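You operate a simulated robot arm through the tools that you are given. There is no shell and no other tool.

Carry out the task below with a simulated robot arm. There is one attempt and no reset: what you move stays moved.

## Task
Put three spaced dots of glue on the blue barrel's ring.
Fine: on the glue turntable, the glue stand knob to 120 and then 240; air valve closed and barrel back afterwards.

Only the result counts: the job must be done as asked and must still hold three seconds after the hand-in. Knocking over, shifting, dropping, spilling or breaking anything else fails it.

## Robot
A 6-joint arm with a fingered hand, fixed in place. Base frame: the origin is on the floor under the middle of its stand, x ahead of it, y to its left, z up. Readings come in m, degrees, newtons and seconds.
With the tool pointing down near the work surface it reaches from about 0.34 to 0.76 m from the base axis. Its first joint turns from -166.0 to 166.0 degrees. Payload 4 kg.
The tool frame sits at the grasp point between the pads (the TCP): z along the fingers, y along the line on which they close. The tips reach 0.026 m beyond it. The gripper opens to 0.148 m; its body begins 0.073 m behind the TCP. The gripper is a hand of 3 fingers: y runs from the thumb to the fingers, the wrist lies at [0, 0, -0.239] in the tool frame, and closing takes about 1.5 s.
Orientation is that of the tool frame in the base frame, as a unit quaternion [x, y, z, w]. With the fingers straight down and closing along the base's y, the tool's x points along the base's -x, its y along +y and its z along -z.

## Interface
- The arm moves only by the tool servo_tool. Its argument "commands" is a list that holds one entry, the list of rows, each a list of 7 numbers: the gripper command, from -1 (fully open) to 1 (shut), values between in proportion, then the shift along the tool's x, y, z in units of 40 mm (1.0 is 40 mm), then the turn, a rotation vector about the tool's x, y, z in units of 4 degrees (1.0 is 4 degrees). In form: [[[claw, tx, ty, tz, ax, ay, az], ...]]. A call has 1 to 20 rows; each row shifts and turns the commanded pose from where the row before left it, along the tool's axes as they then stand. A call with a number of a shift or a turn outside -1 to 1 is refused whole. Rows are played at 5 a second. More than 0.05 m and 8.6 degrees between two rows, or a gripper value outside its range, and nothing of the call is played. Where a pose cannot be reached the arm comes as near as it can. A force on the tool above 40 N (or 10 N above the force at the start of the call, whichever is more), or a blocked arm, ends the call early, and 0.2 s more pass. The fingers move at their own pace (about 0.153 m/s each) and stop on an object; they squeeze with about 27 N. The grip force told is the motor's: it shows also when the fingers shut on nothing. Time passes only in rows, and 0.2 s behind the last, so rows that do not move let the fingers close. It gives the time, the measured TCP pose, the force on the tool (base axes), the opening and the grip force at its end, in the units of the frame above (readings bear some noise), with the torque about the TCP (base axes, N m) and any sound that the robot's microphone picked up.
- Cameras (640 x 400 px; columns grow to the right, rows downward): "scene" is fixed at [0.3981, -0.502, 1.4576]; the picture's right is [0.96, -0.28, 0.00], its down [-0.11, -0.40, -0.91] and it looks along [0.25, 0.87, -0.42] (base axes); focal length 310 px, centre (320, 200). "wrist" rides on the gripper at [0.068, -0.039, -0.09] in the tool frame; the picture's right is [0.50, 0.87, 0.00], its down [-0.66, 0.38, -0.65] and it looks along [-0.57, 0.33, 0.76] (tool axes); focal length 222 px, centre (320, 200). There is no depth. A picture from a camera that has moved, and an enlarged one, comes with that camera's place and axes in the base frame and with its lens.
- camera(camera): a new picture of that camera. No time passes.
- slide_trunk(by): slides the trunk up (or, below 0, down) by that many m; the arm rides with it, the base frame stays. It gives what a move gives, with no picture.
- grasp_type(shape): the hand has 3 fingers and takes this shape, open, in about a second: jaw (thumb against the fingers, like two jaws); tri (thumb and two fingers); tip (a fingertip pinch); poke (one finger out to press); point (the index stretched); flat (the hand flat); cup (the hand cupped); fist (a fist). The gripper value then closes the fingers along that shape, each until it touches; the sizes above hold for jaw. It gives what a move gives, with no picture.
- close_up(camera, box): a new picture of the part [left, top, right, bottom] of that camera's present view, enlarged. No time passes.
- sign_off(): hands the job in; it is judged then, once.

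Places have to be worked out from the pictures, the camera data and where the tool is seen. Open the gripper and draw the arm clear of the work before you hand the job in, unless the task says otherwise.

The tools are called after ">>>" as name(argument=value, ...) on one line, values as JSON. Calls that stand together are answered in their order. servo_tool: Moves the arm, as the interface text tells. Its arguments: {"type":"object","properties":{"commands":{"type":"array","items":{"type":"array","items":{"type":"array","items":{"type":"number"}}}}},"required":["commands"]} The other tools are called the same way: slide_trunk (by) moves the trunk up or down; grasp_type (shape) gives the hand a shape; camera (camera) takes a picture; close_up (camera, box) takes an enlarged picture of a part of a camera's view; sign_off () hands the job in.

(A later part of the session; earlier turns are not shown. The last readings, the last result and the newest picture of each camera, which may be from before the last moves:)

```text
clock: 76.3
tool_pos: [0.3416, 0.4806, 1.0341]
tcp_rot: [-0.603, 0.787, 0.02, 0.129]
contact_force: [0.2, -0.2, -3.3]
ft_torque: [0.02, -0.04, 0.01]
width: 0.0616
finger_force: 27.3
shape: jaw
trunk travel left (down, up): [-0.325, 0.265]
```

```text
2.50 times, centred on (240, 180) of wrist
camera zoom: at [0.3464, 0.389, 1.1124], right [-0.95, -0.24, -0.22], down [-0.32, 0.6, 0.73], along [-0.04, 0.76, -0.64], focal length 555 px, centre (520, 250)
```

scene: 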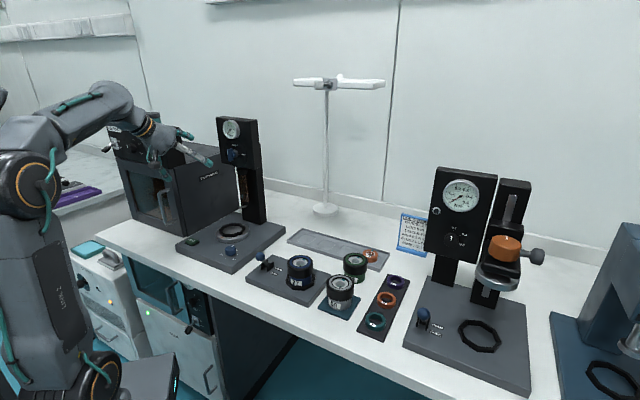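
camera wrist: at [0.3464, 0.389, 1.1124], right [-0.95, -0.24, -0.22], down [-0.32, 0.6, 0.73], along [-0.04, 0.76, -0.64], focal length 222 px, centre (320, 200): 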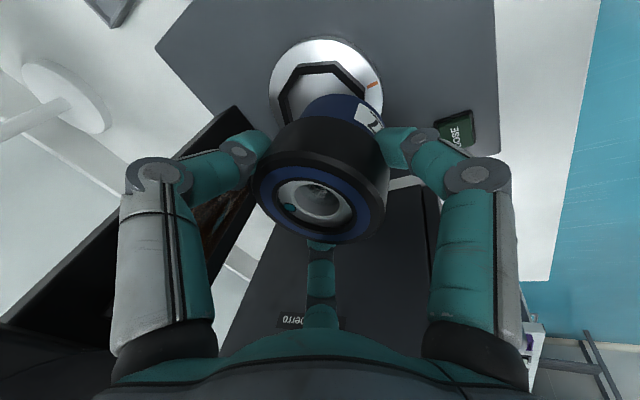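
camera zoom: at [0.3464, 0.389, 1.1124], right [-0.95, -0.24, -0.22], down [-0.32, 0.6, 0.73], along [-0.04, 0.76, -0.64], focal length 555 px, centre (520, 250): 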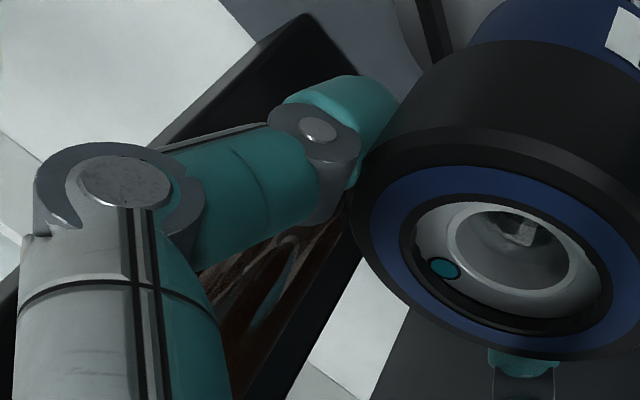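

I need the barrel's position in the hand relative to the TCP, allowing for perspective. I take an enlarged view of the held barrel's top.

>>> close_up(camera="wrist", box=[240, 90, 400, 250])

>>> close_up(camera="scene", box=[215, 180, 275, 230])

```text
2.50 times, centred on (320, 170) of wrist
camera zoom: at [0.3464, 0.389, 1.1124], right [-0.95, -0.24, -0.22], down [-0.32, 0.6, 0.73], along [-0.04, 0.76, -0.64], focal length 555 px, centre (320, 275)
```

zoom: 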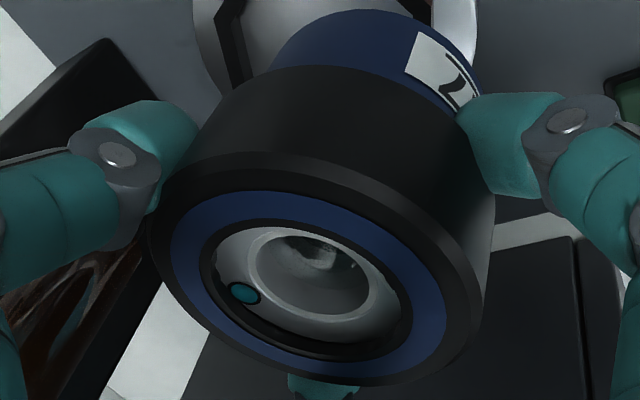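

```text
8.00 times, centred on (245, 205) of scene
camera zoom: at [0.3981, -0.502, 1.4576], right [0.96, -0.28, 0.0], down [-0.11, -0.4, -0.91], along [0.25, 0.87, -0.42], focal length 2476 px, centre (920, 160)
```

zoom: 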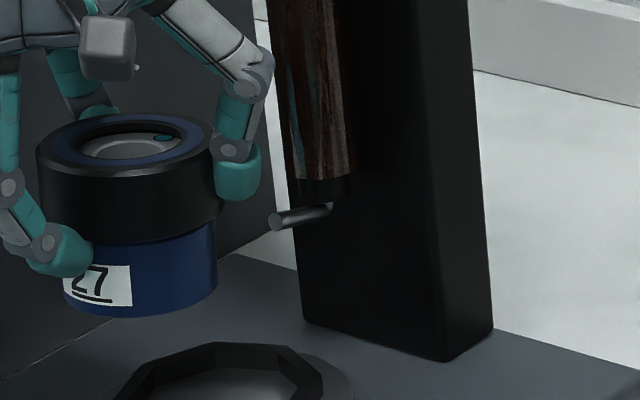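

The barrel looks nearly upright; I check its lean more exactly with a stronger enlargement.

>>> close_up(camera="scene", box=[215, 190, 247, 220])

```text
13.33 times, centred on (231, 205) of scene
camera zoom: at [0.3981, -0.502, 1.4576], right [0.96, -0.28, 0.0], down [-0.11, -0.4, -0.91], along [0.25, 0.87, -0.42], focal length 4127 px, centre (1507, 133)
```

zoom: 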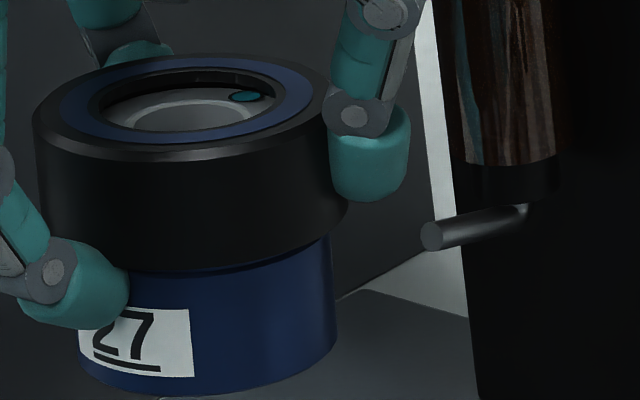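

The barrel's top leans back by roughly 4°. I tilt the hand 4° further to the front to set it upright, then compare again.

>>> servo_tool(commands=[[[1, 0, 0, 0, 0.25, -0.433, 0], [1, 0, 0, 0, 0.25, -0.433, 0], [1, 0, 0, 0, 0, 0, 0]]])

>>> close_up(camera="scene", box=[210, 188, 260, 228])

>>> close_up(camera="scene", box=[205, 190, 265, 250])

>>> close_up(camera="wrist", box=[240, 90, 400, 250])

```text
clock: 77.1
tool_pos: [0.3429, 0.4804, 1.035]
tcp_rot: [-0.6, 0.783, 0.024, 0.163]
contact_force: [-0.1, 0.6, -3.1]
ft_torque: [-0.02, -0.01, -0.01]
width: 0.0616
finger_force: 26.9
shape: jaw
trunk travel left (down, up): [-0.325, 0.265]
```

```text
10.00 times, centred on (235, 208) of scene
camera zoom: at [0.3981, -0.502, 1.4576], right [0.96, -0.28, 0.0], down [-0.11, -0.4, -0.91], along [0.25, 0.87, -0.42], focal length 3095 px, centre (1170, 120)
```

zoom: 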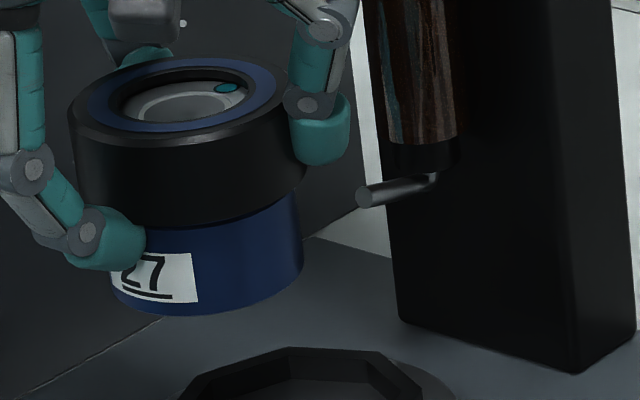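

```text
6.67 times, centred on (235, 220) of scene
camera zoom: at [0.3981, -0.502, 1.4576], right [0.96, -0.28, 0.0], down [-0.11, -0.4, -0.91], along [0.25, 0.87, -0.42], focal length 2063 px, centre (887, 67)
```

zoom: 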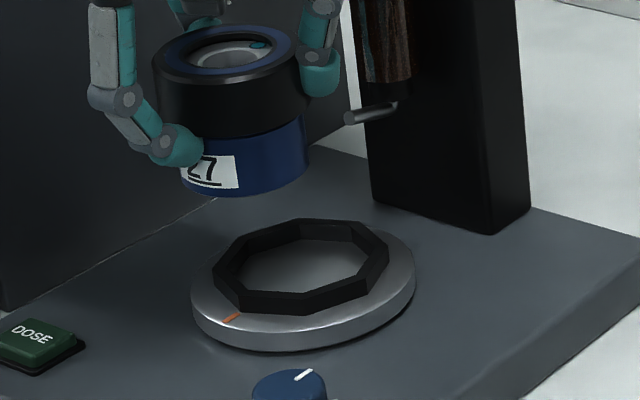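

```text
2.50 times, centred on (320, 170) of wrist
camera zoom: at [0.3436, 0.3857, 1.1077], right [-0.93, -0.22, -0.28], down [-0.36, 0.56, 0.74], along [-0.01, 0.79, -0.61], focal length 555 px, centre (320, 275)
```

zoom: 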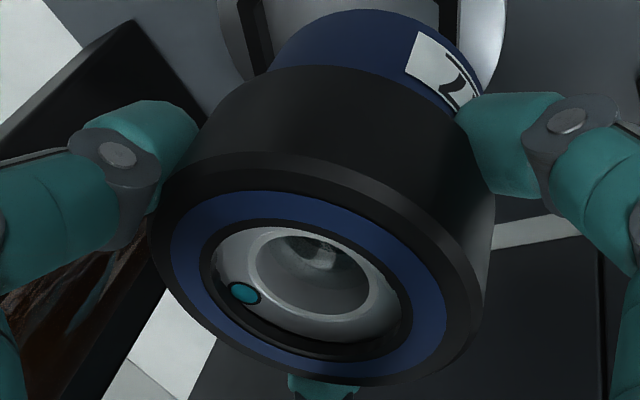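

With the extra tilt, top and base line up. The barrel axis sits near r≈-0.101, d≈0.585, and the turntable centre at about (-0.1005, 0.6125). I move back 27 mm at this height and check clearance to the needle.

>>> servo_tool(commands=[[[1, -0.282, -0.1625, 0.111, 0, 0, 0], [1, -0.282, -0.1625, 0.111, 0, 0, 0], [1, 0, 0, 0, 0, 0, 0]]])

>>> camera(camera="wrist")

>>> close_up(camera="scene", box=[205, 190, 265, 250])

>>> close_up(camera="wrist", box=[240, 20, 400, 140])

```text
clock: 77.9
tool_pos: [0.3621, 0.5011, 1.0339]
tcp_rot: [-0.6, 0.783, 0.023, 0.164]
contact_force: [-0.2, -0.5, -3.3]
ft_torque: [0.04, 0.01, -0.03]
width: 0.0617
finger_force: 26.5
shape: jaw
trunk travel left (down, up): [-0.325, 0.265]
```

```text
taken
camera wrist: at [0.3633, 0.4059, 1.1079], right [-0.93, -0.22, -0.28], down [-0.36, 0.56, 0.74], along [-0.01, 0.79, -0.61], focal length 222 px, centre (320, 200)
```

wrist: 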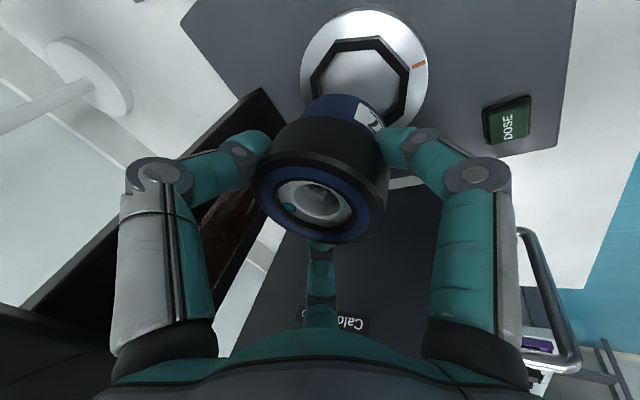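

```text
6.67 times, centred on (235, 220) of scene
camera zoom: at [0.3981, -0.502, 1.4576], right [0.96, -0.28, 0.0], down [-0.11, -0.4, -0.91], along [0.25, 0.87, -0.42], focal length 2063 px, centre (887, 67)
```

zoom: 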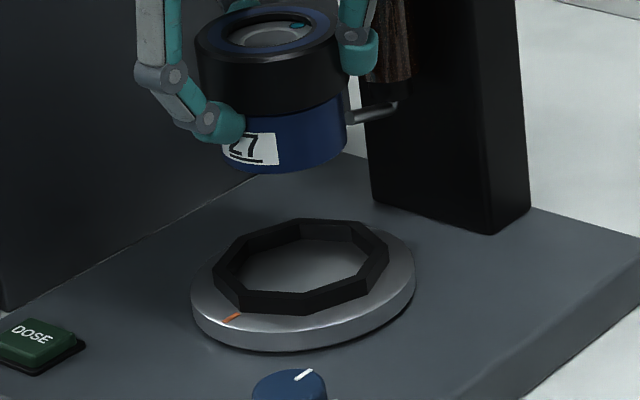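

```text
3.33 times, centred on (320, 80) of wrist
camera zoom: at [0.3633, 0.4059, 1.1079], right [-0.93, -0.22, -0.28], down [-0.36, 0.56, 0.74], along [-0.01, 0.79, -0.61], focal length 740 px, centre (320, 600)
```

zoom: 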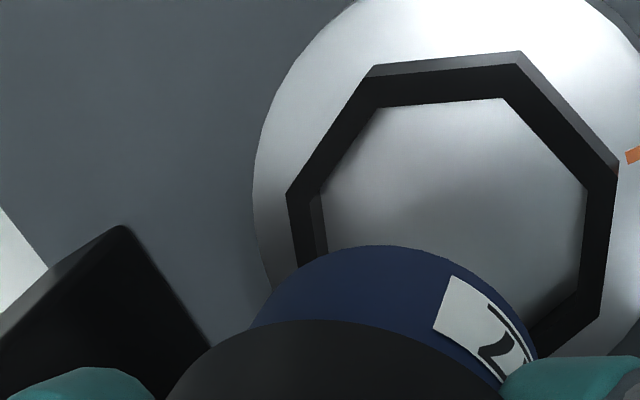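

The needle stays clear behind the barrel. I shift 3 mm right and lower 50 mm to just above the octagon rim, then compare positions closely.

>>> servo_tool(commands=[[[1, 0.129, 0.0455, 0.394, 0, 0, 0], [1, 0.129, 0.0455, 0.394, 0, 0, 0], [1, 0.129, 0.0455, 0.394, 0, 0, 0], [1, 0, 0, 0, 0, 0, 0]]])

>>> camera(camera="wrist")

>>> close_up(camera="scene", box=[205, 190, 265, 250])

>>> close_up(camera="wrist", box=[240, 40, 420, 160])

```text
clock: 78.9
tool_pos: [0.3642, 0.5006, 0.9848]
tcp_rot: [-0.599, 0.783, 0.023, 0.164]
contact_force: [-0.6, 0.2, -2.4]
ft_torque: [0.01, -0.01, -0.01]
width: 0.0616
finger_force: 27.6
shape: jaw
trunk travel left (down, up): [-0.325, 0.265]
```

```text
taken
camera wrist: at [0.3655, 0.4047, 1.0582], right [-0.93, -0.22, -0.28], down [-0.36, 0.56, 0.74], along [-0.01, 0.79, -0.61], focal length 222 px, centre (320, 200)
```

wrist: 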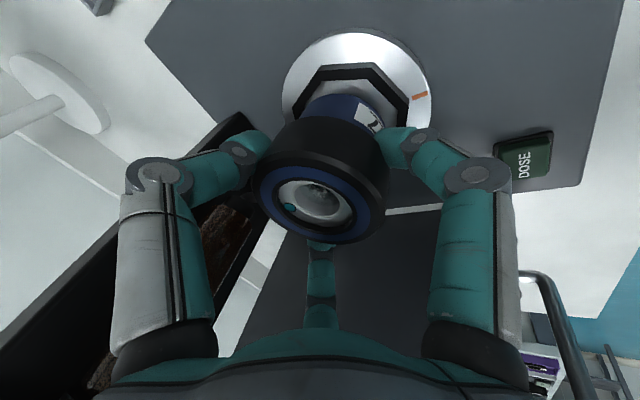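

```text
6.67 times, centred on (235, 220) of scene
camera zoom: at [0.3981, -0.502, 1.4576], right [0.96, -0.28, 0.0], down [-0.11, -0.4, -0.91], along [0.25, 0.87, -0.42], focal length 2063 px, centre (887, 67)
```

zoom: 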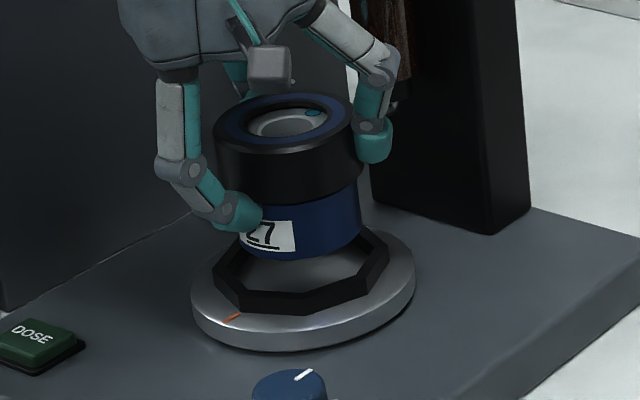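

```text
3.33 times, centred on (330, 100) of wrist
camera zoom: at [0.3655, 0.4047, 1.0582], right [-0.93, -0.22, -0.28], down [-0.36, 0.56, 0.74], along [-0.01, 0.79, -0.61], focal length 740 px, centre (287, 533)
```

zoom: 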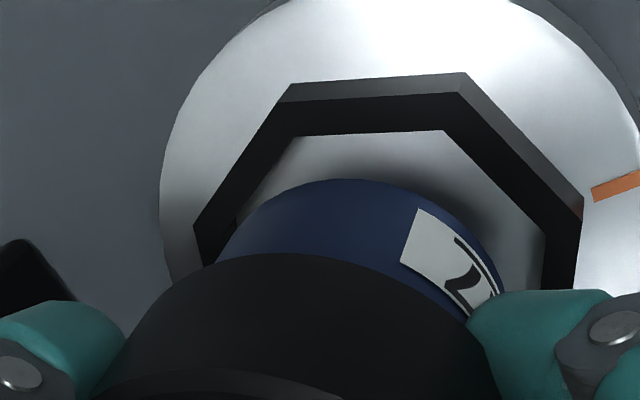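

Octagon and barrel base now both show well. From the wrist view I estimate the barrel about 6 mm too far right. I take a stronger scene enlargement to confirm before shifting.

>>> close_up(camera="scene", box=[216, 212, 264, 242])

>>> close_up(camera="wrist", box=[270, 20, 440, 140])

```text
13.33 times, centred on (240, 227) of scene
camera zoom: at [0.3981, -0.502, 1.4576], right [0.96, -0.28, 0.0], down [-0.11, -0.4, -0.91], along [0.25, 0.87, -0.42], focal length 4127 px, centre (1387, -160)
```

zoom: 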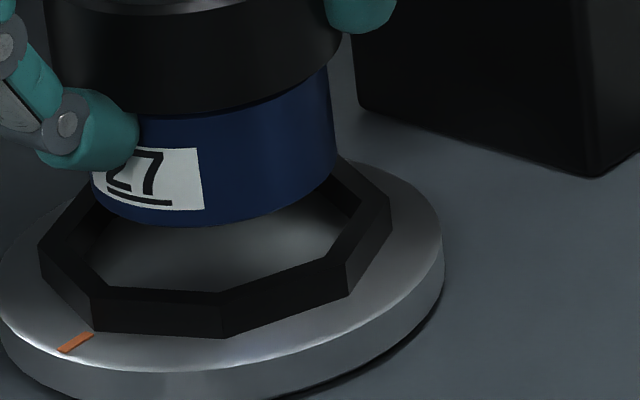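

```text
3.33 times, centred on (355, 80) of wrist
camera zoom: at [0.3655, 0.4047, 1.0582], right [-0.93, -0.22, -0.28], down [-0.36, 0.56, 0.74], along [-0.01, 0.79, -0.61], focal length 740 px, centre (203, 600)
```

zoom: 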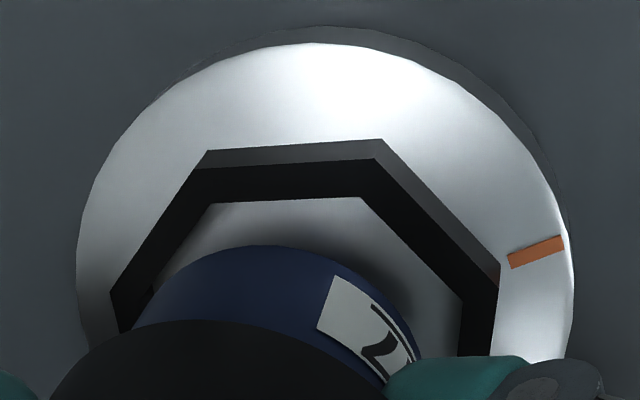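

Both cameras agree that the barrel base is about 4 mm too far right of the octagon centre, and the nest clearance is about 5 mm all round. I shift 4.4 mm left and start lowering in small steps.

>>> servo_tool(commands=[[[1, -0.042, 0.103, -0.005, 0, 0, 0], [1, 0.0419, 0.0242, 0.142, 0, 0, 0], [1, 0.0419, 0.0242, 0.142, 0, 0, 0], [1, 0.0419, 0.0242, 0.142, 0, 0, 0], [1, 0, 0, 0, 0, 0, 0]]])

>>> close_up(camera="scene", box=[216, 200, 264, 242])

>>> close_up(camera="wrist", box=[240, 20, 440, 170])

```text
clock: 80.1
tool_pos: [0.3617, 0.5031, 0.9677]
tcp_rot: [-0.599, 0.783, 0.023, 0.164]
contact_force: [-0.2, 0.1, -3.1]
ft_torque: [0.04, 0.01, -0.03]
width: 0.0616
finger_force: 27.1
shape: jaw
trunk travel left (down, up): [-0.325, 0.265]
```

```text
9.52 times, centred on (240, 221) of scene
camera zoom: at [0.3981, -0.502, 1.4576], right [0.96, -0.28, 0.0], down [-0.11, -0.4, -0.91], along [0.25, 0.87, -0.42], focal length 2948 px, centre (1082, 0)
```

zoom: 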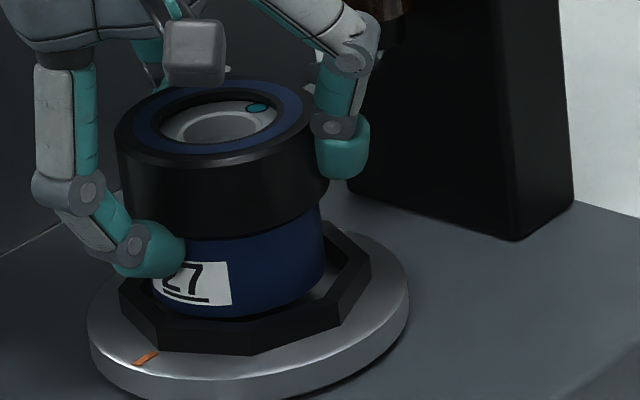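

```text
2.67 times, centred on (340, 95) of wrist
camera zoom: at [0.3616, 0.4069, 1.0405], right [-0.93, -0.22, -0.28], down [-0.36, 0.56, 0.74], along [-0.01, 0.79, -0.61], focal length 592 px, centre (267, 480)
```

zoom: 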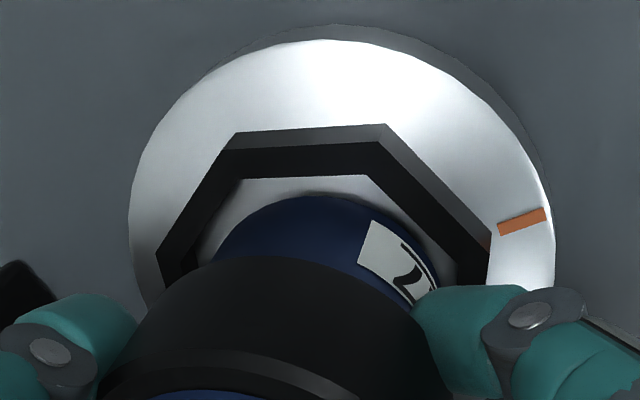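

The base is now inside the octagon and roughly centred. I continue down in 2–3 mm steps and watch the force for contact.

>>> servo_tool(commands=[[[1, 0.0209, 0.0121, 0.071, 0, 0, 0], [1, 0.0209, 0.0121, 0.071, 0, 0, 0], [1, 0, 0, 0, 0, 0, 0]]])

>>> servo_tool(commands=[[[1, 0.014, 0.0081, 0.0473, 0, 0, 0], [1, 0, 0, 0, 0, 0, 0]]])

```text
clock: 80.9
tool_pos: [0.36, 0.5018, 0.961]
tcp_rot: [-0.601, 0.782, 0.023, 0.164]
contact_force: [0.2, -0.4, -2.1]
ft_torque: [-0.01, -0.04, 0.02]
width: 0.0614
finger_force: 27.2
shape: jaw
trunk travel left (down, up): [-0.325, 0.265]
```

```text
clock: 81.5
tool_pos: [0.3601, 0.5033, 0.9602]
tcp_rot: [-0.6, 0.782, 0.023, 0.164]
contact_force: [0.5, -0.5, -2.4]
ft_torque: [0.03, 0.02, 0.0]
width: 0.0615
finger_force: 27.3
shape: jaw
trunk travel left (down, up): [-0.325, 0.265]
```

No contact yet; I keep lowering by 2 mm at a time.

>>> servo_tool(commands=[[[1, 0.014, 0.0081, 0.0473, 0, 0, 0], [1, 0, 0, 0, 0, 0, 0]]])

>>> servo_tool(commands=[[[1, 0.014, 0.0081, 0.0473, 0, 0, 0], [1, 0, 0, 0, 0, 0, 0]]])

>>> close_up(camera="scene", box=[216, 200, 264, 242])

```text
clock: 82.1
tool_pos: [0.3614, 0.5025, 0.9585]
tcp_rot: [-0.6, 0.782, 0.023, 0.164]
contact_force: [0.2, -0.7, 2.6]
ft_torque: [-0.13, 0.08, 0.02]
width: 0.0618
finger_force: 26.6
shape: jaw
trunk travel left (down, up): [-0.325, 0.265]
```

```text
clock: 82.7
tool_pos: [0.3608, 0.5008, 0.9575]
tcp_rot: [-0.6, 0.782, 0.023, 0.165]
contact_force: [-3.0, -0.1, 14.1]
ft_torque: [-0.29, 0.19, -0.01]
width: 0.0619
finger_force: 26.6
shape: jaw
trunk travel left (down, up): [-0.325, 0.265]
```

```text
9.52 times, centred on (240, 221) of scene
camera zoom: at [0.3981, -0.502, 1.4576], right [0.96, -0.28, 0.0], down [-0.11, -0.4, -0.91], along [0.25, 0.87, -0.42], focal length 2948 px, centre (1082, 0)
```

zoom: 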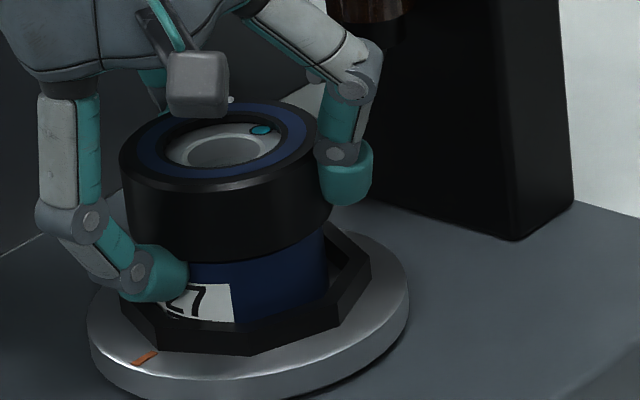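

The barrel touched down at TCP z≈0.959 and now rests in the turntable nest. I open the fingers gradually to release it.

>>> servo_tool(commands=[[[0.3, -0.014, -0.0081, -0.0473, 0, 0, 0], [0.15, 0, 0, 0, 0, 0, 0], [0.05, 0, 0, 0, 0, 0, 0], [-0.05, 0, 0, 0, 0, 0, 0], [-0.2, 0, 0, 0, 0, 0, 0], [-0.35, 0, 0, 0, 0, 0, 0], [-0.4, 0, 0, 0, 0, 0, 0]]])

>>> close_up(camera="scene", box=[216, 200, 264, 242])

>>> camera(camera="wrist")

```text
clock: 84.3
tool_pos: [0.361, 0.5022, 0.9578]
tcp_rot: [-0.6, 0.783, 0.023, 0.163]
contact_force: [-0.1, -0.7, 0.7]
ft_torque: [0.01, 0.0, 0.01]
width: 0.1031
finger_force: 0.1
shape: jaw
trunk travel left (down, up): [-0.325, 0.265]
```

```text
9.52 times, centred on (240, 221) of scene
camera zoom: at [0.3981, -0.502, 1.4576], right [0.96, -0.28, 0.0], down [-0.11, -0.4, -0.91], along [0.25, 0.87, -0.42], focal length 2948 px, centre (1082, 0)
```

zoom: 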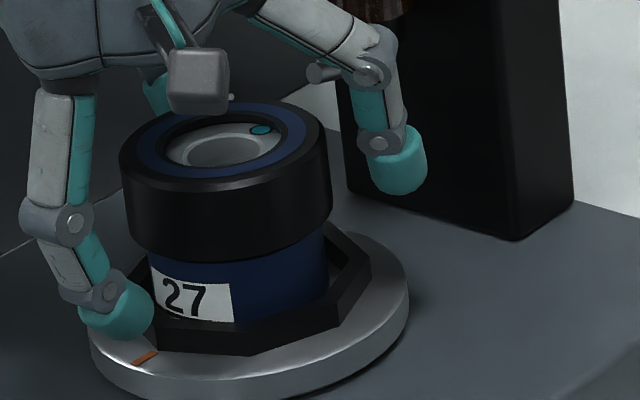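

```text
taken
camera wrist: at [0.3616, 0.4065, 1.0306], right [-0.93, -0.22, -0.28], down [-0.36, 0.56, 0.74], along [-0.01, 0.79, -0.61], focal length 222 px, centre (320, 200)
```

wrist: 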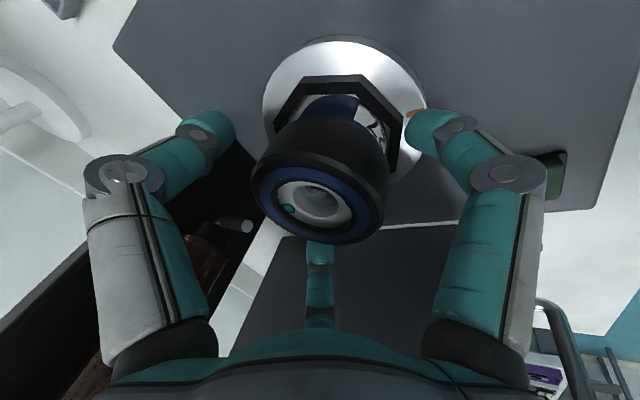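

The barrel sits upright in the turntable nest, with the needle just behind its rim. I raise the hand straight up 40 mm, then draw it forward, clear of valve and needle.

>>> servo_tool(commands=[[[-0.4, -0.1395, -0.0806, -0.4733, 0, 0, 0], [-0.4, -0.1395, -0.0806, -0.4733, 0, 0, 0], [-0.4, 0.615, 0.355, -0.242, 0, 0, 0], [-0.4, 0.615, 0.355, -0.242, 0, 0, 0], [-0.4, 0.615, 0.355, -0.242, 0, 0, 0], [-0.4, 0, 0, 0, 0, 0, 0]]])

>>> close_up(camera="scene", box=[170, 180, 290, 270])

>>> camera(camera="wrist")

```text
clock: 85.7
tool_pos: [0.2955, 0.4399, 0.9986]
tcp_rot: [-0.6, 0.783, 0.024, 0.164]
contact_force: [0.5, 0.7, 0.4]
ft_torque: [0.0, 0.02, -0.01]
width: 0.1032
finger_force: 0.2
shape: jaw
trunk travel left (down, up): [-0.325, 0.265]
```

```text
4.44 times, centred on (230, 225) of scene
camera zoom: at [0.3981, -0.502, 1.4576], right [0.96, -0.28, 0.0], down [-0.11, -0.4, -0.91], along [0.25, 0.87, -0.42], focal length 1376 px, centre (720, 89)
```

zoom: 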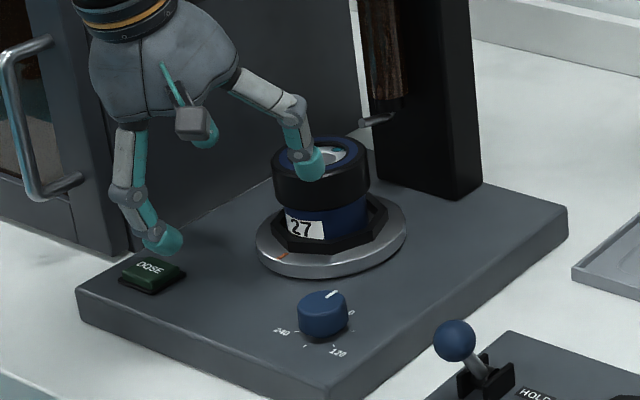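

```text
taken
camera wrist: at [0.2966, 0.344, 1.0712], right [-0.93, -0.22, -0.28], down [-0.36, 0.56, 0.74], along [-0.01, 0.8, -0.61], focal length 222 px, centre (320, 200)
```

wrist: 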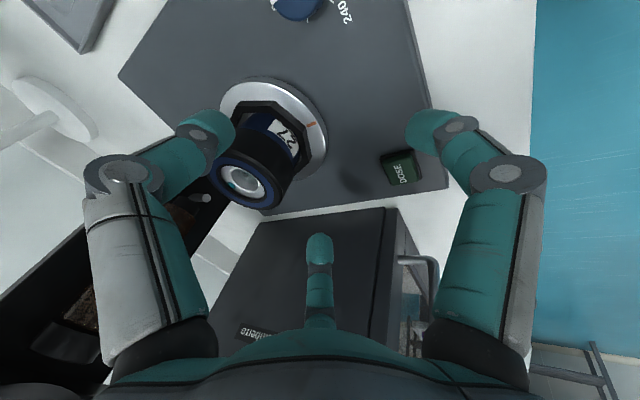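

The hand is clear and the barrel stands in the nest. I enlarge the barrel and the DOSE button to measure the button's place.

>>> close_up(camera="wrist", box=[200, 60, 340, 230])

>>> close_up(camera="wrist", box=[360, 130, 440, 200])

>>> close_up(camera="scene", box=[180, 225, 220, 255])

```text
2.35 times, centred on (270, 145) of wrist
camera zoom: at [0.2966, 0.344, 1.0712], right [-0.93, -0.22, -0.28], down [-0.36, 0.56, 0.74], along [-0.01, 0.8, -0.61], focal length 523 px, centre (438, 329)
```

zoom: 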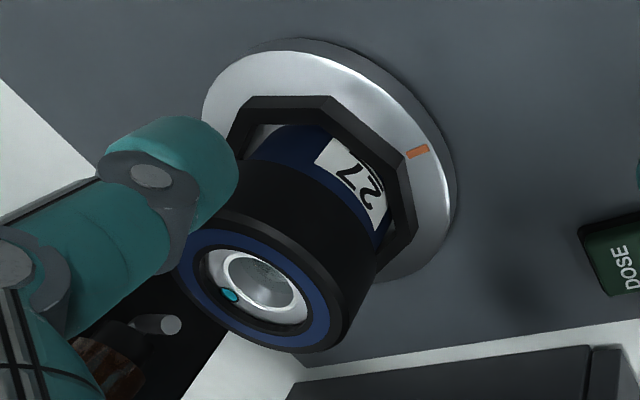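

```text
5.71 times, centred on (400, 165) of wrist
camera zoom: at [0.2966, 0.344, 1.0712], right [-0.93, -0.22, -0.28], down [-0.36, 0.56, 0.74], along [-0.01, 0.8, -0.61], focal length 1269 px, centre (-137, 400)
```

zoom: 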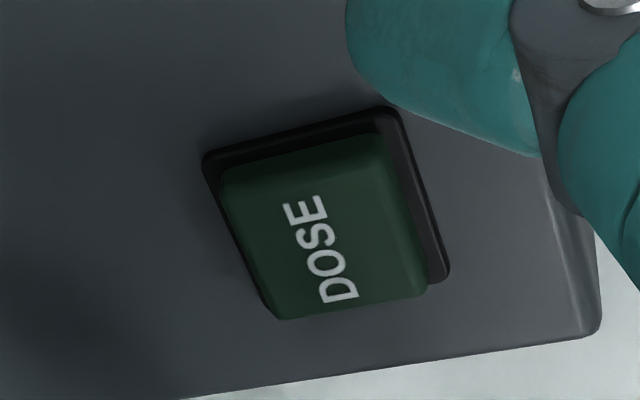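

```text
13.33 times, centred on (200, 240) of scene
camera zoom: at [0.3981, -0.502, 1.4576], right [0.96, -0.28, 0.0], down [-0.11, -0.4, -0.91], along [0.25, 0.87, -0.42], focal length 4127 px, centre (1920, -333)
```

zoom: 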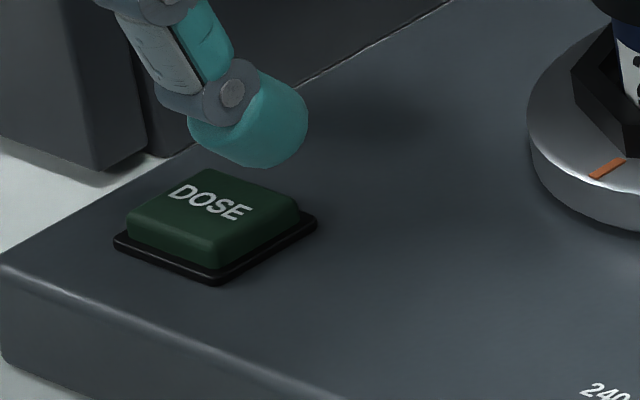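

DOSE's top is at about (0.2267, 0.4922, 0.884) from both cameras. I rise and straighten the hand to vertical, rolling it so that no finger points at the oven.

>>> servo_tool(commands=[[[-0.4, -0.2791, -0.1611, -0.9466, 0, 0, 0], [-0.4, 0, 0, 0, -0.47, 0.814, 0], [-0.4, 0, 0, 0, -0.47, 0.814, 0], [-0.4, 0, 0, 0, -0.47, 0.814, 0], [-0.4, 0, 0, 0, -0.47, 0.814, 0], [-0.4, 0, 0, 0, -0.47, 0.814, 0], [-0.4, 0, 0, 0, 0, 0, 1], [-0.4, 0, 0, 0, 0, 0, 1], [-0.4, 0, 0, 0, 0, 0, 1], [-0.4, 0, 0, 0, 0, 0, 1], [-0.4, 0, 0, 0, 0, 0, 1], [-0.4, 0, 0, 0, 0, 0, 1], [-0.4, 0, 0, 0, 0, 0, 1], [-0.4, 0, 0, 0, 0, 0, 0.5]]])

>>> grasp_type(shape="poke")

>>> camera(camera="wrist")

>>> close_up(camera="scene", box=[150, 150, 270, 250])

```text
clock: 88.7
tool_pos: [0.2964, 0.4377, 1.0368]
tcp_rot: [-0.382, 0.924, 0.003, 0.001]
contact_force: [0.2, 0.3, 0.1]
ft_torque: [-0.03, 0.01, 0.03]
width: 0.1032
finger_force: 0.1
shape: jaw
trunk travel left (down, up): [-0.325, 0.265]
```

```text
clock: 89.6
tool_pos: [0.2976, 0.4369, 1.0371]
tcp_rot: [-0.382, 0.924, 0.002, 0.001]
contact_force: [-0.2, 0.0, 0.5]
ft_torque: [0.02, 0.0, -0.01]
width: 0.0
finger_force: 0.0
shape: poke
trunk travel left (down, up): [-0.325, 0.265]
```

```text
taken
camera wrist: at [0.2766, 0.3615, 1.1276], right [-0.97, 0.26, 0.0], down [0.2, 0.73, 0.66], along [0.17, 0.64, -0.75], focal length 222 px, centre (320, 200)
```

wrist: 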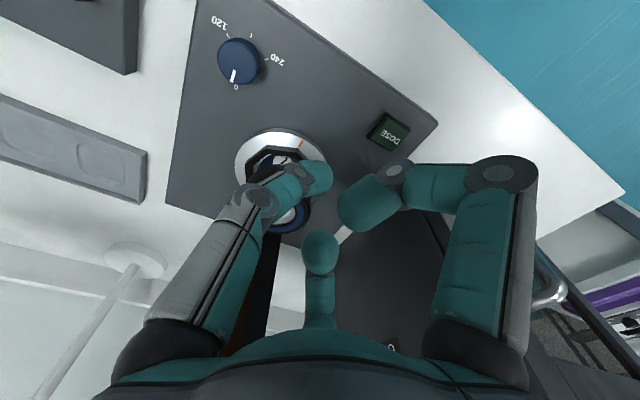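

```text
4.00 times, centred on (210, 200) of scene
camera zoom: at [0.3981, -0.502, 1.4576], right [0.96, -0.28, 0.0], down [-0.11, -0.4, -0.91], along [0.25, 0.87, -0.42], focal length 1238 px, centre (760, 200)
```

zoom: 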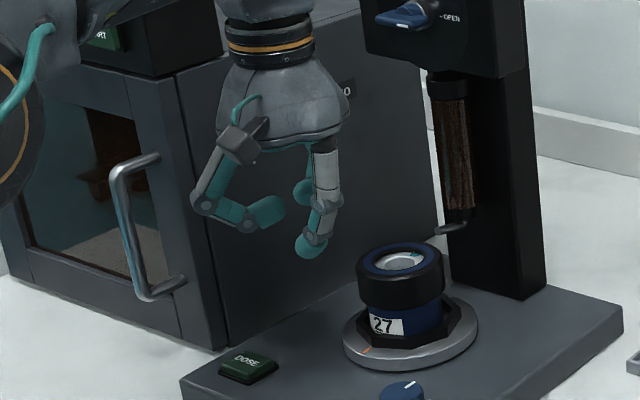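

In "poke" the thumb is the finger that sticks out, with its tip close to the tool axis. I move it over the DOSE button and come down to just above it.

>>> servo_tool(commands=[[[-1, 0.066, 0.763, 0, 0, 0, 0], [-1, 0.066, 0.763, 0, 0, 0, 0], [-1, 0.066, 0.763, 0, 0, 0, 0], [-1, 0, 0, 0.725, 0, 0, 0], [-1, 0, 0, 0.725, 0, 0, 0], [-1, 0, 0, 0.725, 0, 0, 0], [-1, 0, 0, 0, 0, 0, 0]]])

>>> camera(camera="wrist")

>>> close_up(camera="scene", box=[160, 190, 260, 270])

```text
clock: 91.2
tool_pos: [0.2298, 0.4992, 0.9507]
tcp_rot: [-0.384, 0.923, 0.002, 0.0]
contact_force: [0.1, -0.3, 0.5]
ft_torque: [0.02, -0.01, 0.01]
width: 0.0
finger_force: 0.0
shape: poke
trunk travel left (down, up): [-0.325, 0.265]
```

```text
taken
camera wrist: at [0.2084, 0.4221, 1.0414], right [-0.97, 0.26, 0.0], down [0.2, 0.73, 0.66], along [0.17, 0.64, -0.75], focal length 222 px, centre (320, 200)
```

wrist: 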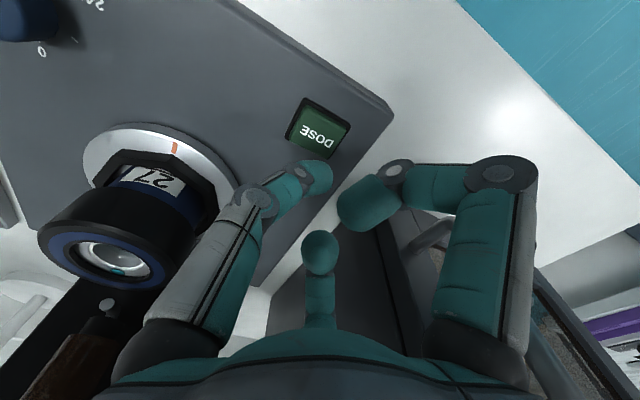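

```text
5.00 times, centred on (210, 230) of scene
camera zoom: at [0.3981, -0.502, 1.4576], right [0.96, -0.28, 0.0], down [-0.11, -0.4, -0.91], along [0.25, 0.87, -0.42], focal length 1548 px, centre (870, 50)
```

zoom: 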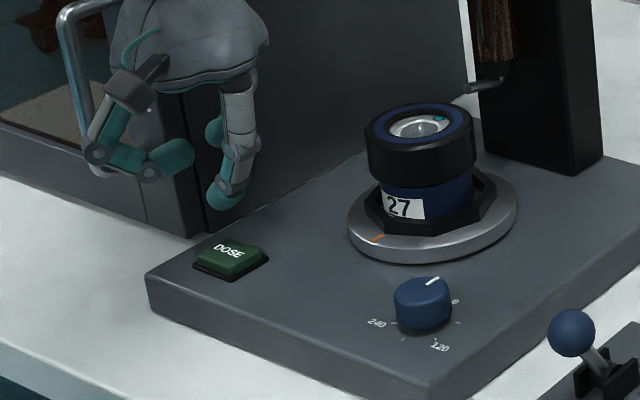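

The thumb tip is a few millimetres behind the button's centre. I enlarge to measure the correction.

>>> close_up(camera="wrist", box=[260, 80, 380, 200])

>>> close_up(camera="scene", box=[190, 215, 230, 250])

```text
3.33 times, centred on (320, 140) of wrist
camera zoom: at [0.2084, 0.4221, 1.0414], right [-0.97, 0.26, 0.0], down [0.2, 0.73, 0.66], along [0.17, 0.64, -0.75], focal length 740 px, centre (320, 400)
```

zoom: 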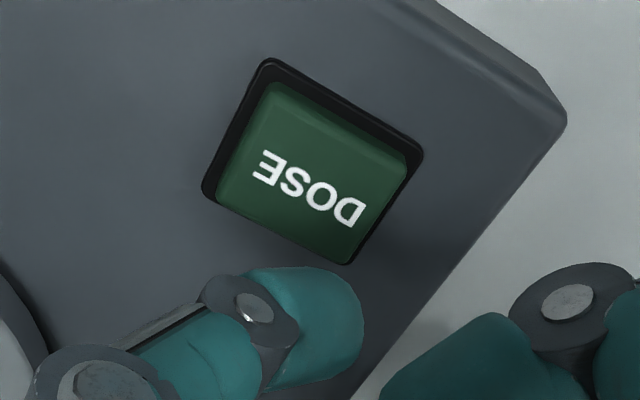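

```text
11.43 times, centred on (210, 232) of scene
camera zoom: at [0.3981, -0.502, 1.4576], right [0.96, -0.28, 0.0], down [-0.11, -0.4, -0.91], along [0.25, 0.87, -0.42], focal length 3537 px, centre (1577, -171)
```

zoom: 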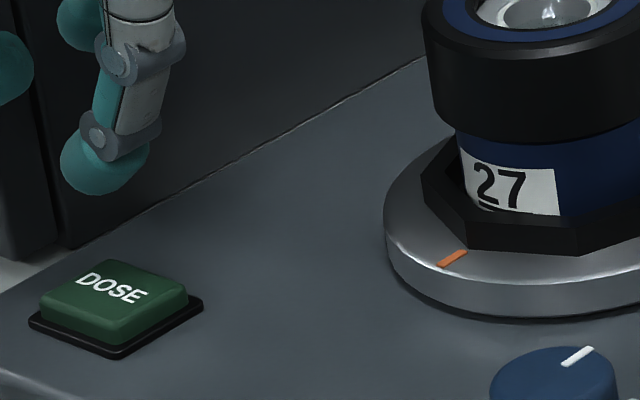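

The thumb tip needs about 7 mm towards the robot. I correct that and go down to about 10 mm above the button.

>>> servo_tool(commands=[[[-1, 0.175, -0.05, 0, 0, 0, 0], [-1, 0, 0, 0.275, 0, 0, 0], [-1, 0, 0, 0.275, 0, 0, 0], [-1, 0, 0, 0, 0, 0, 0]]])

>>> close_up(camera="wrist", box=[260, 80, 380, 200])

>>> close_up(camera="scene", box=[185, 215, 225, 250])

```text
clock: 92.2
tool_pos: [0.2233, 0.4916, 0.9285]
tcp_rot: [-0.383, 0.924, 0.002, 0.001]
contact_force: [0.1, -0.2, -0.6]
ft_torque: [0.02, 0.02, -0.01]
width: 0.0001
finger_force: 0.0
shape: poke
trunk travel left (down, up): [-0.325, 0.265]
```

```text
3.33 times, centred on (320, 140) of wrist
camera zoom: at [0.2033, 0.4154, 1.0189], right [-0.97, 0.26, 0.0], down [0.2, 0.73, 0.66], along [0.17, 0.63, -0.75], focal length 740 px, centre (320, 400)
```

zoom: 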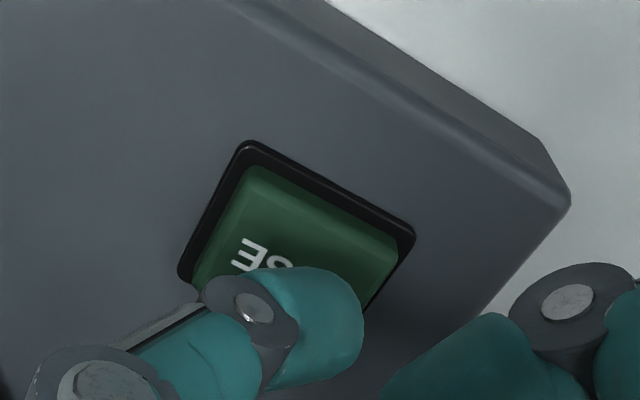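

```text
11.43 times, centred on (205, 232) of scene
camera zoom: at [0.3981, -0.502, 1.4576], right [0.96, -0.28, 0.0], down [-0.11, -0.4, -0.91], along [0.25, 0.87, -0.42], focal length 3537 px, centre (1634, -171)
```

zoom: 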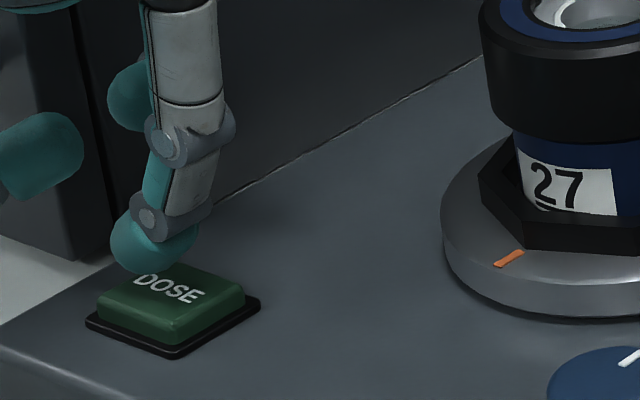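

The tip is right over the button's middle. I press down in small steps and listen.

>>> servo_tool(commands=[[[-1, 0, 0, 0.075, 0, 0, 0], [-1, 0, 0, 0.075, 0, 0, 0], [-1, 0, 0, 0, 0, 0, 0]]])

>>> servo_tool(commands=[[[-1, 0, 0, 0.05, 0, 0, 0], [-1, 0, 0, 0.05, 0, 0, 0], [-1, 0, 0, 0, 0, 0, 0]]])

```text
clock: 93.0
tool_pos: [0.2237, 0.4922, 0.9222]
tcp_rot: [-0.383, 0.924, 0.003, 0.001]
contact_force: [0.3, 0.5, 0.2]
ft_torque: [0.0, 0.01, 0.01]
width: 0.0001
finger_force: 0.0
shape: poke
trunk travel left (down, up): [-0.325, 0.265]
```

```text
clock: 93.8
tool_pos: [0.223, 0.4919, 0.9181]
tcp_rot: [-0.383, 0.924, 0.003, 0.001]
contact_force: [-0.2, 0.0, 0.7]
ft_torque: [-0.02, -0.01, -0.04]
width: 0.0
finger_force: 0.1
shape: poke
trunk travel left (down, up): [-0.325, 0.265]
```

No contact yet; I continue in 2 mm steps.

>>> servo_tool(commands=[[[-1, 0, 0, 0.05, 0, 0, 0], [-1, 0, 0, 0.05, 0, 0, 0], [-1, 0, 0, 0, 0, 0, 0]]])

>>> close_up(camera="scene", box=[185, 215, 225, 250])

```text
clock: 94.6
tool_pos: [0.2228, 0.4919, 0.9145]
tcp_rot: [-0.382, 0.924, 0.002, 0.001]
contact_force: [-1.1, 1.0, 2.5]
ft_torque: [0.03, 0.03, -0.01]
width: 0.0001
finger_force: 0.0
shape: poke
trunk travel left (down, up): [-0.325, 0.265]
heard: click
```

```text
11.43 times, centred on (205, 232) of scene
camera zoom: at [0.3981, -0.502, 1.4576], right [0.96, -0.28, 0.0], down [-0.11, -0.4, -0.91], along [0.25, 0.87, -0.42], focal length 3537 px, centre (1634, -171)
```

zoom: 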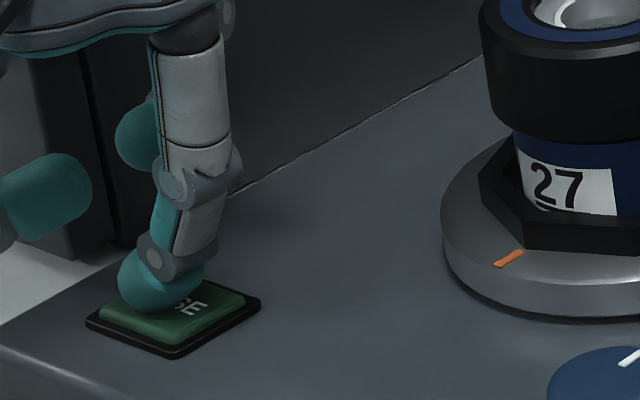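

A click: the button went down once. I lift off and look at the ring for the first dot.

>>> servo_tool(commands=[[[-1, 0, 0, -0.4, 0, 0, 0], [-1, 0, 0, -0.8, 0, 0, 0], [-1, 0, 0, -0.8, 0, 0, 0], [-1, 0, 0, 0, 0, 0, 0]]])

>>> close_up(camera="scene", box=[220, 195, 260, 240])

>>> camera(camera="wrist")

>>> close_up(camera="scene", box=[180, 110, 270, 250])

```text
clock: 95.6
tool_pos: [0.2235, 0.4912, 0.9949]
tcp_rot: [-0.382, 0.924, 0.003, 0.0]
contact_force: [-0.2, 0.8, 0.5]
ft_torque: [-0.02, 0.01, 0.02]
width: 0.0
finger_force: 0.0
shape: poke
trunk travel left (down, up): [-0.325, 0.265]
```

```text
8.89 times, centred on (240, 218) of scene
camera zoom: at [0.3981, -0.502, 1.4576], right [0.96, -0.28, 0.0], down [-0.11, -0.4, -0.91], along [0.25, 0.87, -0.42], focal length 2751 px, centre (1031, 44)
```

zoom: 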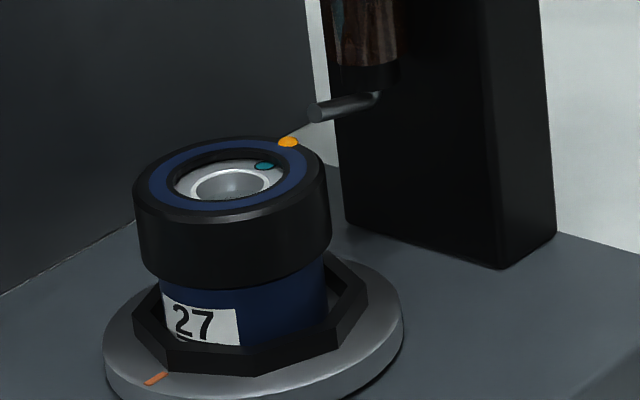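

```text
taken
camera wrist: at [0.2026, 0.4145, 1.085], right [-0.97, 0.26, 0.0], down [0.2, 0.73, 0.66], along [0.17, 0.63, -0.75], focal length 222 px, centre (320, 200)
```

wrist: 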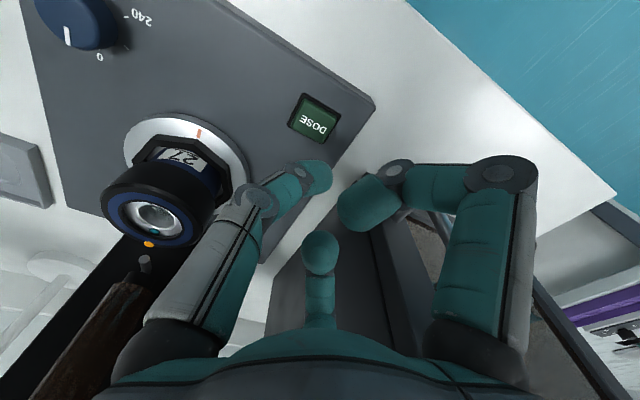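

```text
2.86 times, centred on (225, 180) of scene
camera zoom: at [0.3981, -0.502, 1.4576], right [0.96, -0.28, 0.0], down [-0.11, -0.4, -0.91], along [0.25, 0.87, -0.42], focal length 884 px, centre (591, 257)
```

zoom: 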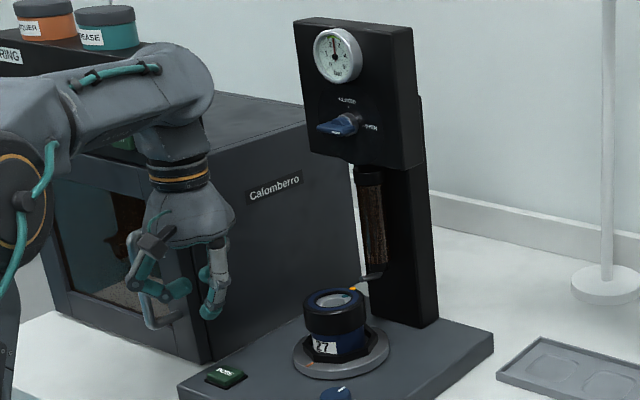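

An orange glue dot shows on the ring below the needle. Next comes the stand knob: I rise, move over it and return to the jaw shape.

>>> servo_tool(commands=[[[-1, 0, 0, -0.9, 0, 0, 0], [-1, -0.068, -0.855, 0, 0, 0, 0], [-1, -0.068, -0.855, 0, 0, 0, 0], [-1, -0.068, -0.855, 0, 0, 0, 0], [-1, -0.068, -0.855, 0, 0, 0, 0], [-1, -0.068, -0.855, 0, 0, 0, 0], [-1, 0, 0, 0, 0, 0, 0]]])

>>> grasp_type(shape="jaw")

>>> camera(camera="wrist")

>>> close_up(camera="wrist", box=[260, 40, 380, 160])

```text
clock: 97.2
tool_pos: [0.3522, 0.3785, 1.0303]
tcp_rot: [-0.383, 0.924, 0.003, 0.001]
contact_force: [0.1, 0.4, 0.0]
ft_torque: [-0.03, -0.02, 0.03]
width: 0.0001
finger_force: 0.0
shape: poke
trunk travel left (down, up): [-0.325, 0.265]
```

```text
clock: 98.1
tool_pos: [0.3515, 0.379, 1.0308]
tcp_rot: [-0.383, 0.924, 0.002, 0.001]
contact_force: [0.5, -0.9, -0.5]
ft_torque: [-0.01, -0.01, 0.0]
width: 0.1479
finger_force: 0.1
shape: jaw
trunk travel left (down, up): [-0.325, 0.265]
```

```text
taken
camera wrist: at [0.3314, 0.302, 1.1209], right [-0.97, 0.26, 0.0], down [0.2, 0.73, 0.66], along [0.17, 0.64, -0.75], focal length 222 px, centre (320, 200)
```

wrist: 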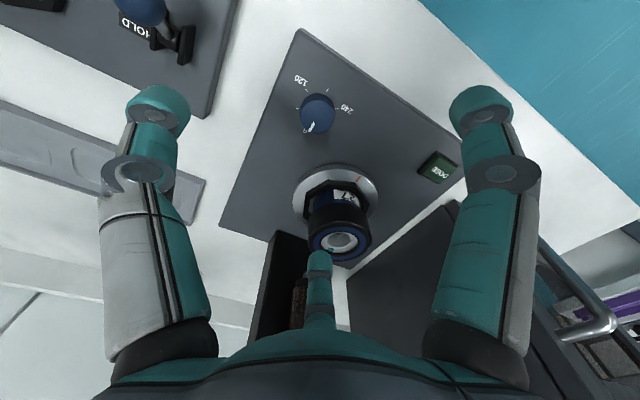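

```text
3.33 times, centred on (320, 100) of wrist
camera zoom: at [0.3314, 0.302, 1.1209], right [-0.97, 0.26, 0.0], down [0.2, 0.73, 0.66], along [0.17, 0.64, -0.75], focal length 740 px, centre (320, 533)
```

zoom: 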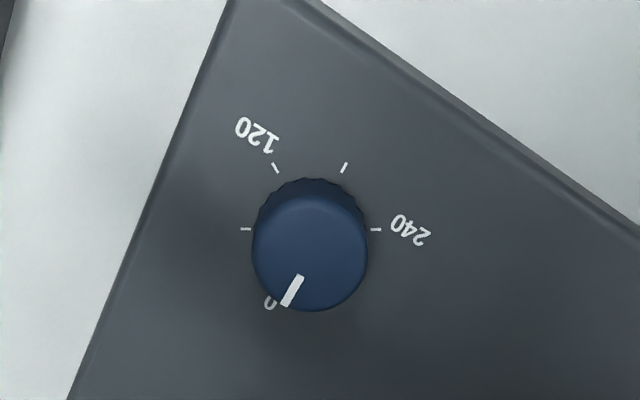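

The knob lies within 3 mm of the tool axis, with a diameter of about 0.033 and its pointer at 0. I centre on it, narrow the fingers and pre-roll the hand 60° the other way so that the 120° turn stays in range.

>>> servo_tool(commands=[[[-0.3, -0.075, -0.025, 0, 0, 0, 0], [0, 0, 0, 0, 0, 0, -1], [0, 0, 0, 0, 0, 0, -1], [0, 0, 0, 0, 0, 0, -1], [0, 0, 0, 0, 0, 0, -1], [0, 0, 0, 0, 0, 0, -1], [0, 0, 0, 0, 0, 0, -1], [0, 0, 0, 0, 0, 0, -1], [0, 0, 0, 0, 0, 0, -1], [0, 0, 0, 0, 0, 0, -1], [0, 0, 0, 0, 0, 0, -1], [0, 0, 0, 0, 0, 0, -1], [0, 0, 0, 0, 0, 0, -1], [0, 0, 0, 0, 0, 0, -1], [0, 0, 0, 0, 0, 0, -1], [0, 0, 0, 0, 0, 0, -1], [0, 0, 0, 0, 0, 0, 0]]])

>>> camera(camera="wrist")

>>> close_up(camera="wrist", box=[260, 40, 380, 160])

```text
clock: 101.7
tool_pos: [0.3446, 0.384, 1.0199]
tcp_rot: [0.792, -0.611, -0.001, -0.005]
contact_force: [-0.6, 0.2, -0.2]
ft_torque: [-0.01, 0.01, 0.02]
width: 0.0746
finger_force: 0.1
shape: jaw
out of reach, approached as far as the arm can: row 16
trunk travel left (down, up): [-0.325, 0.265]
```

```text
taken
camera wrist: at [0.3992, 0.3267, 1.1107], right [-0.71, -0.7, -0.01], down [-0.54, 0.53, 0.65], along [-0.46, 0.47, -0.76], focal length 222 px, centre (320, 200)
```

wrist: 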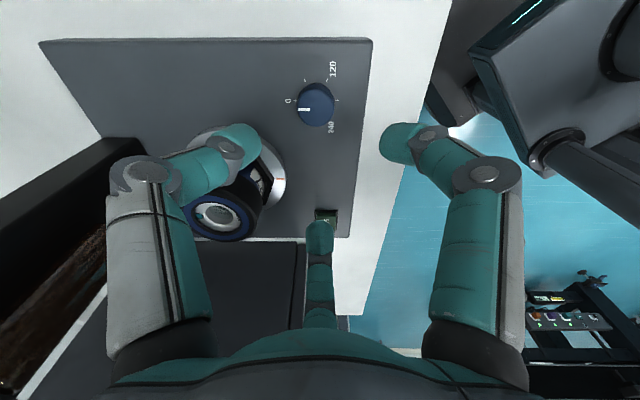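

```text
3.33 times, centred on (320, 100) of wrist
camera zoom: at [0.3992, 0.3267, 1.1107], right [-0.71, -0.7, -0.01], down [-0.54, 0.53, 0.65], along [-0.46, 0.47, -0.76], focal length 740 px, centre (320, 533)
```

zoom: 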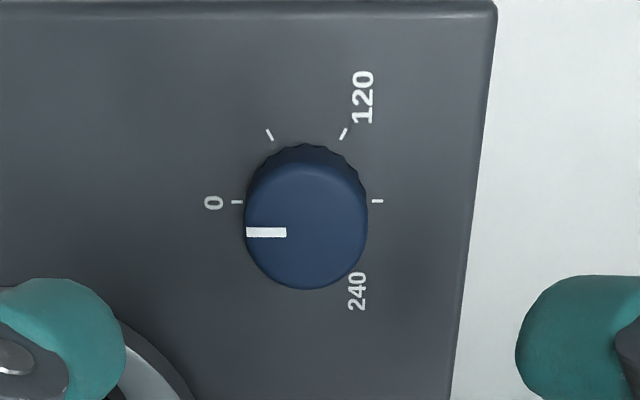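

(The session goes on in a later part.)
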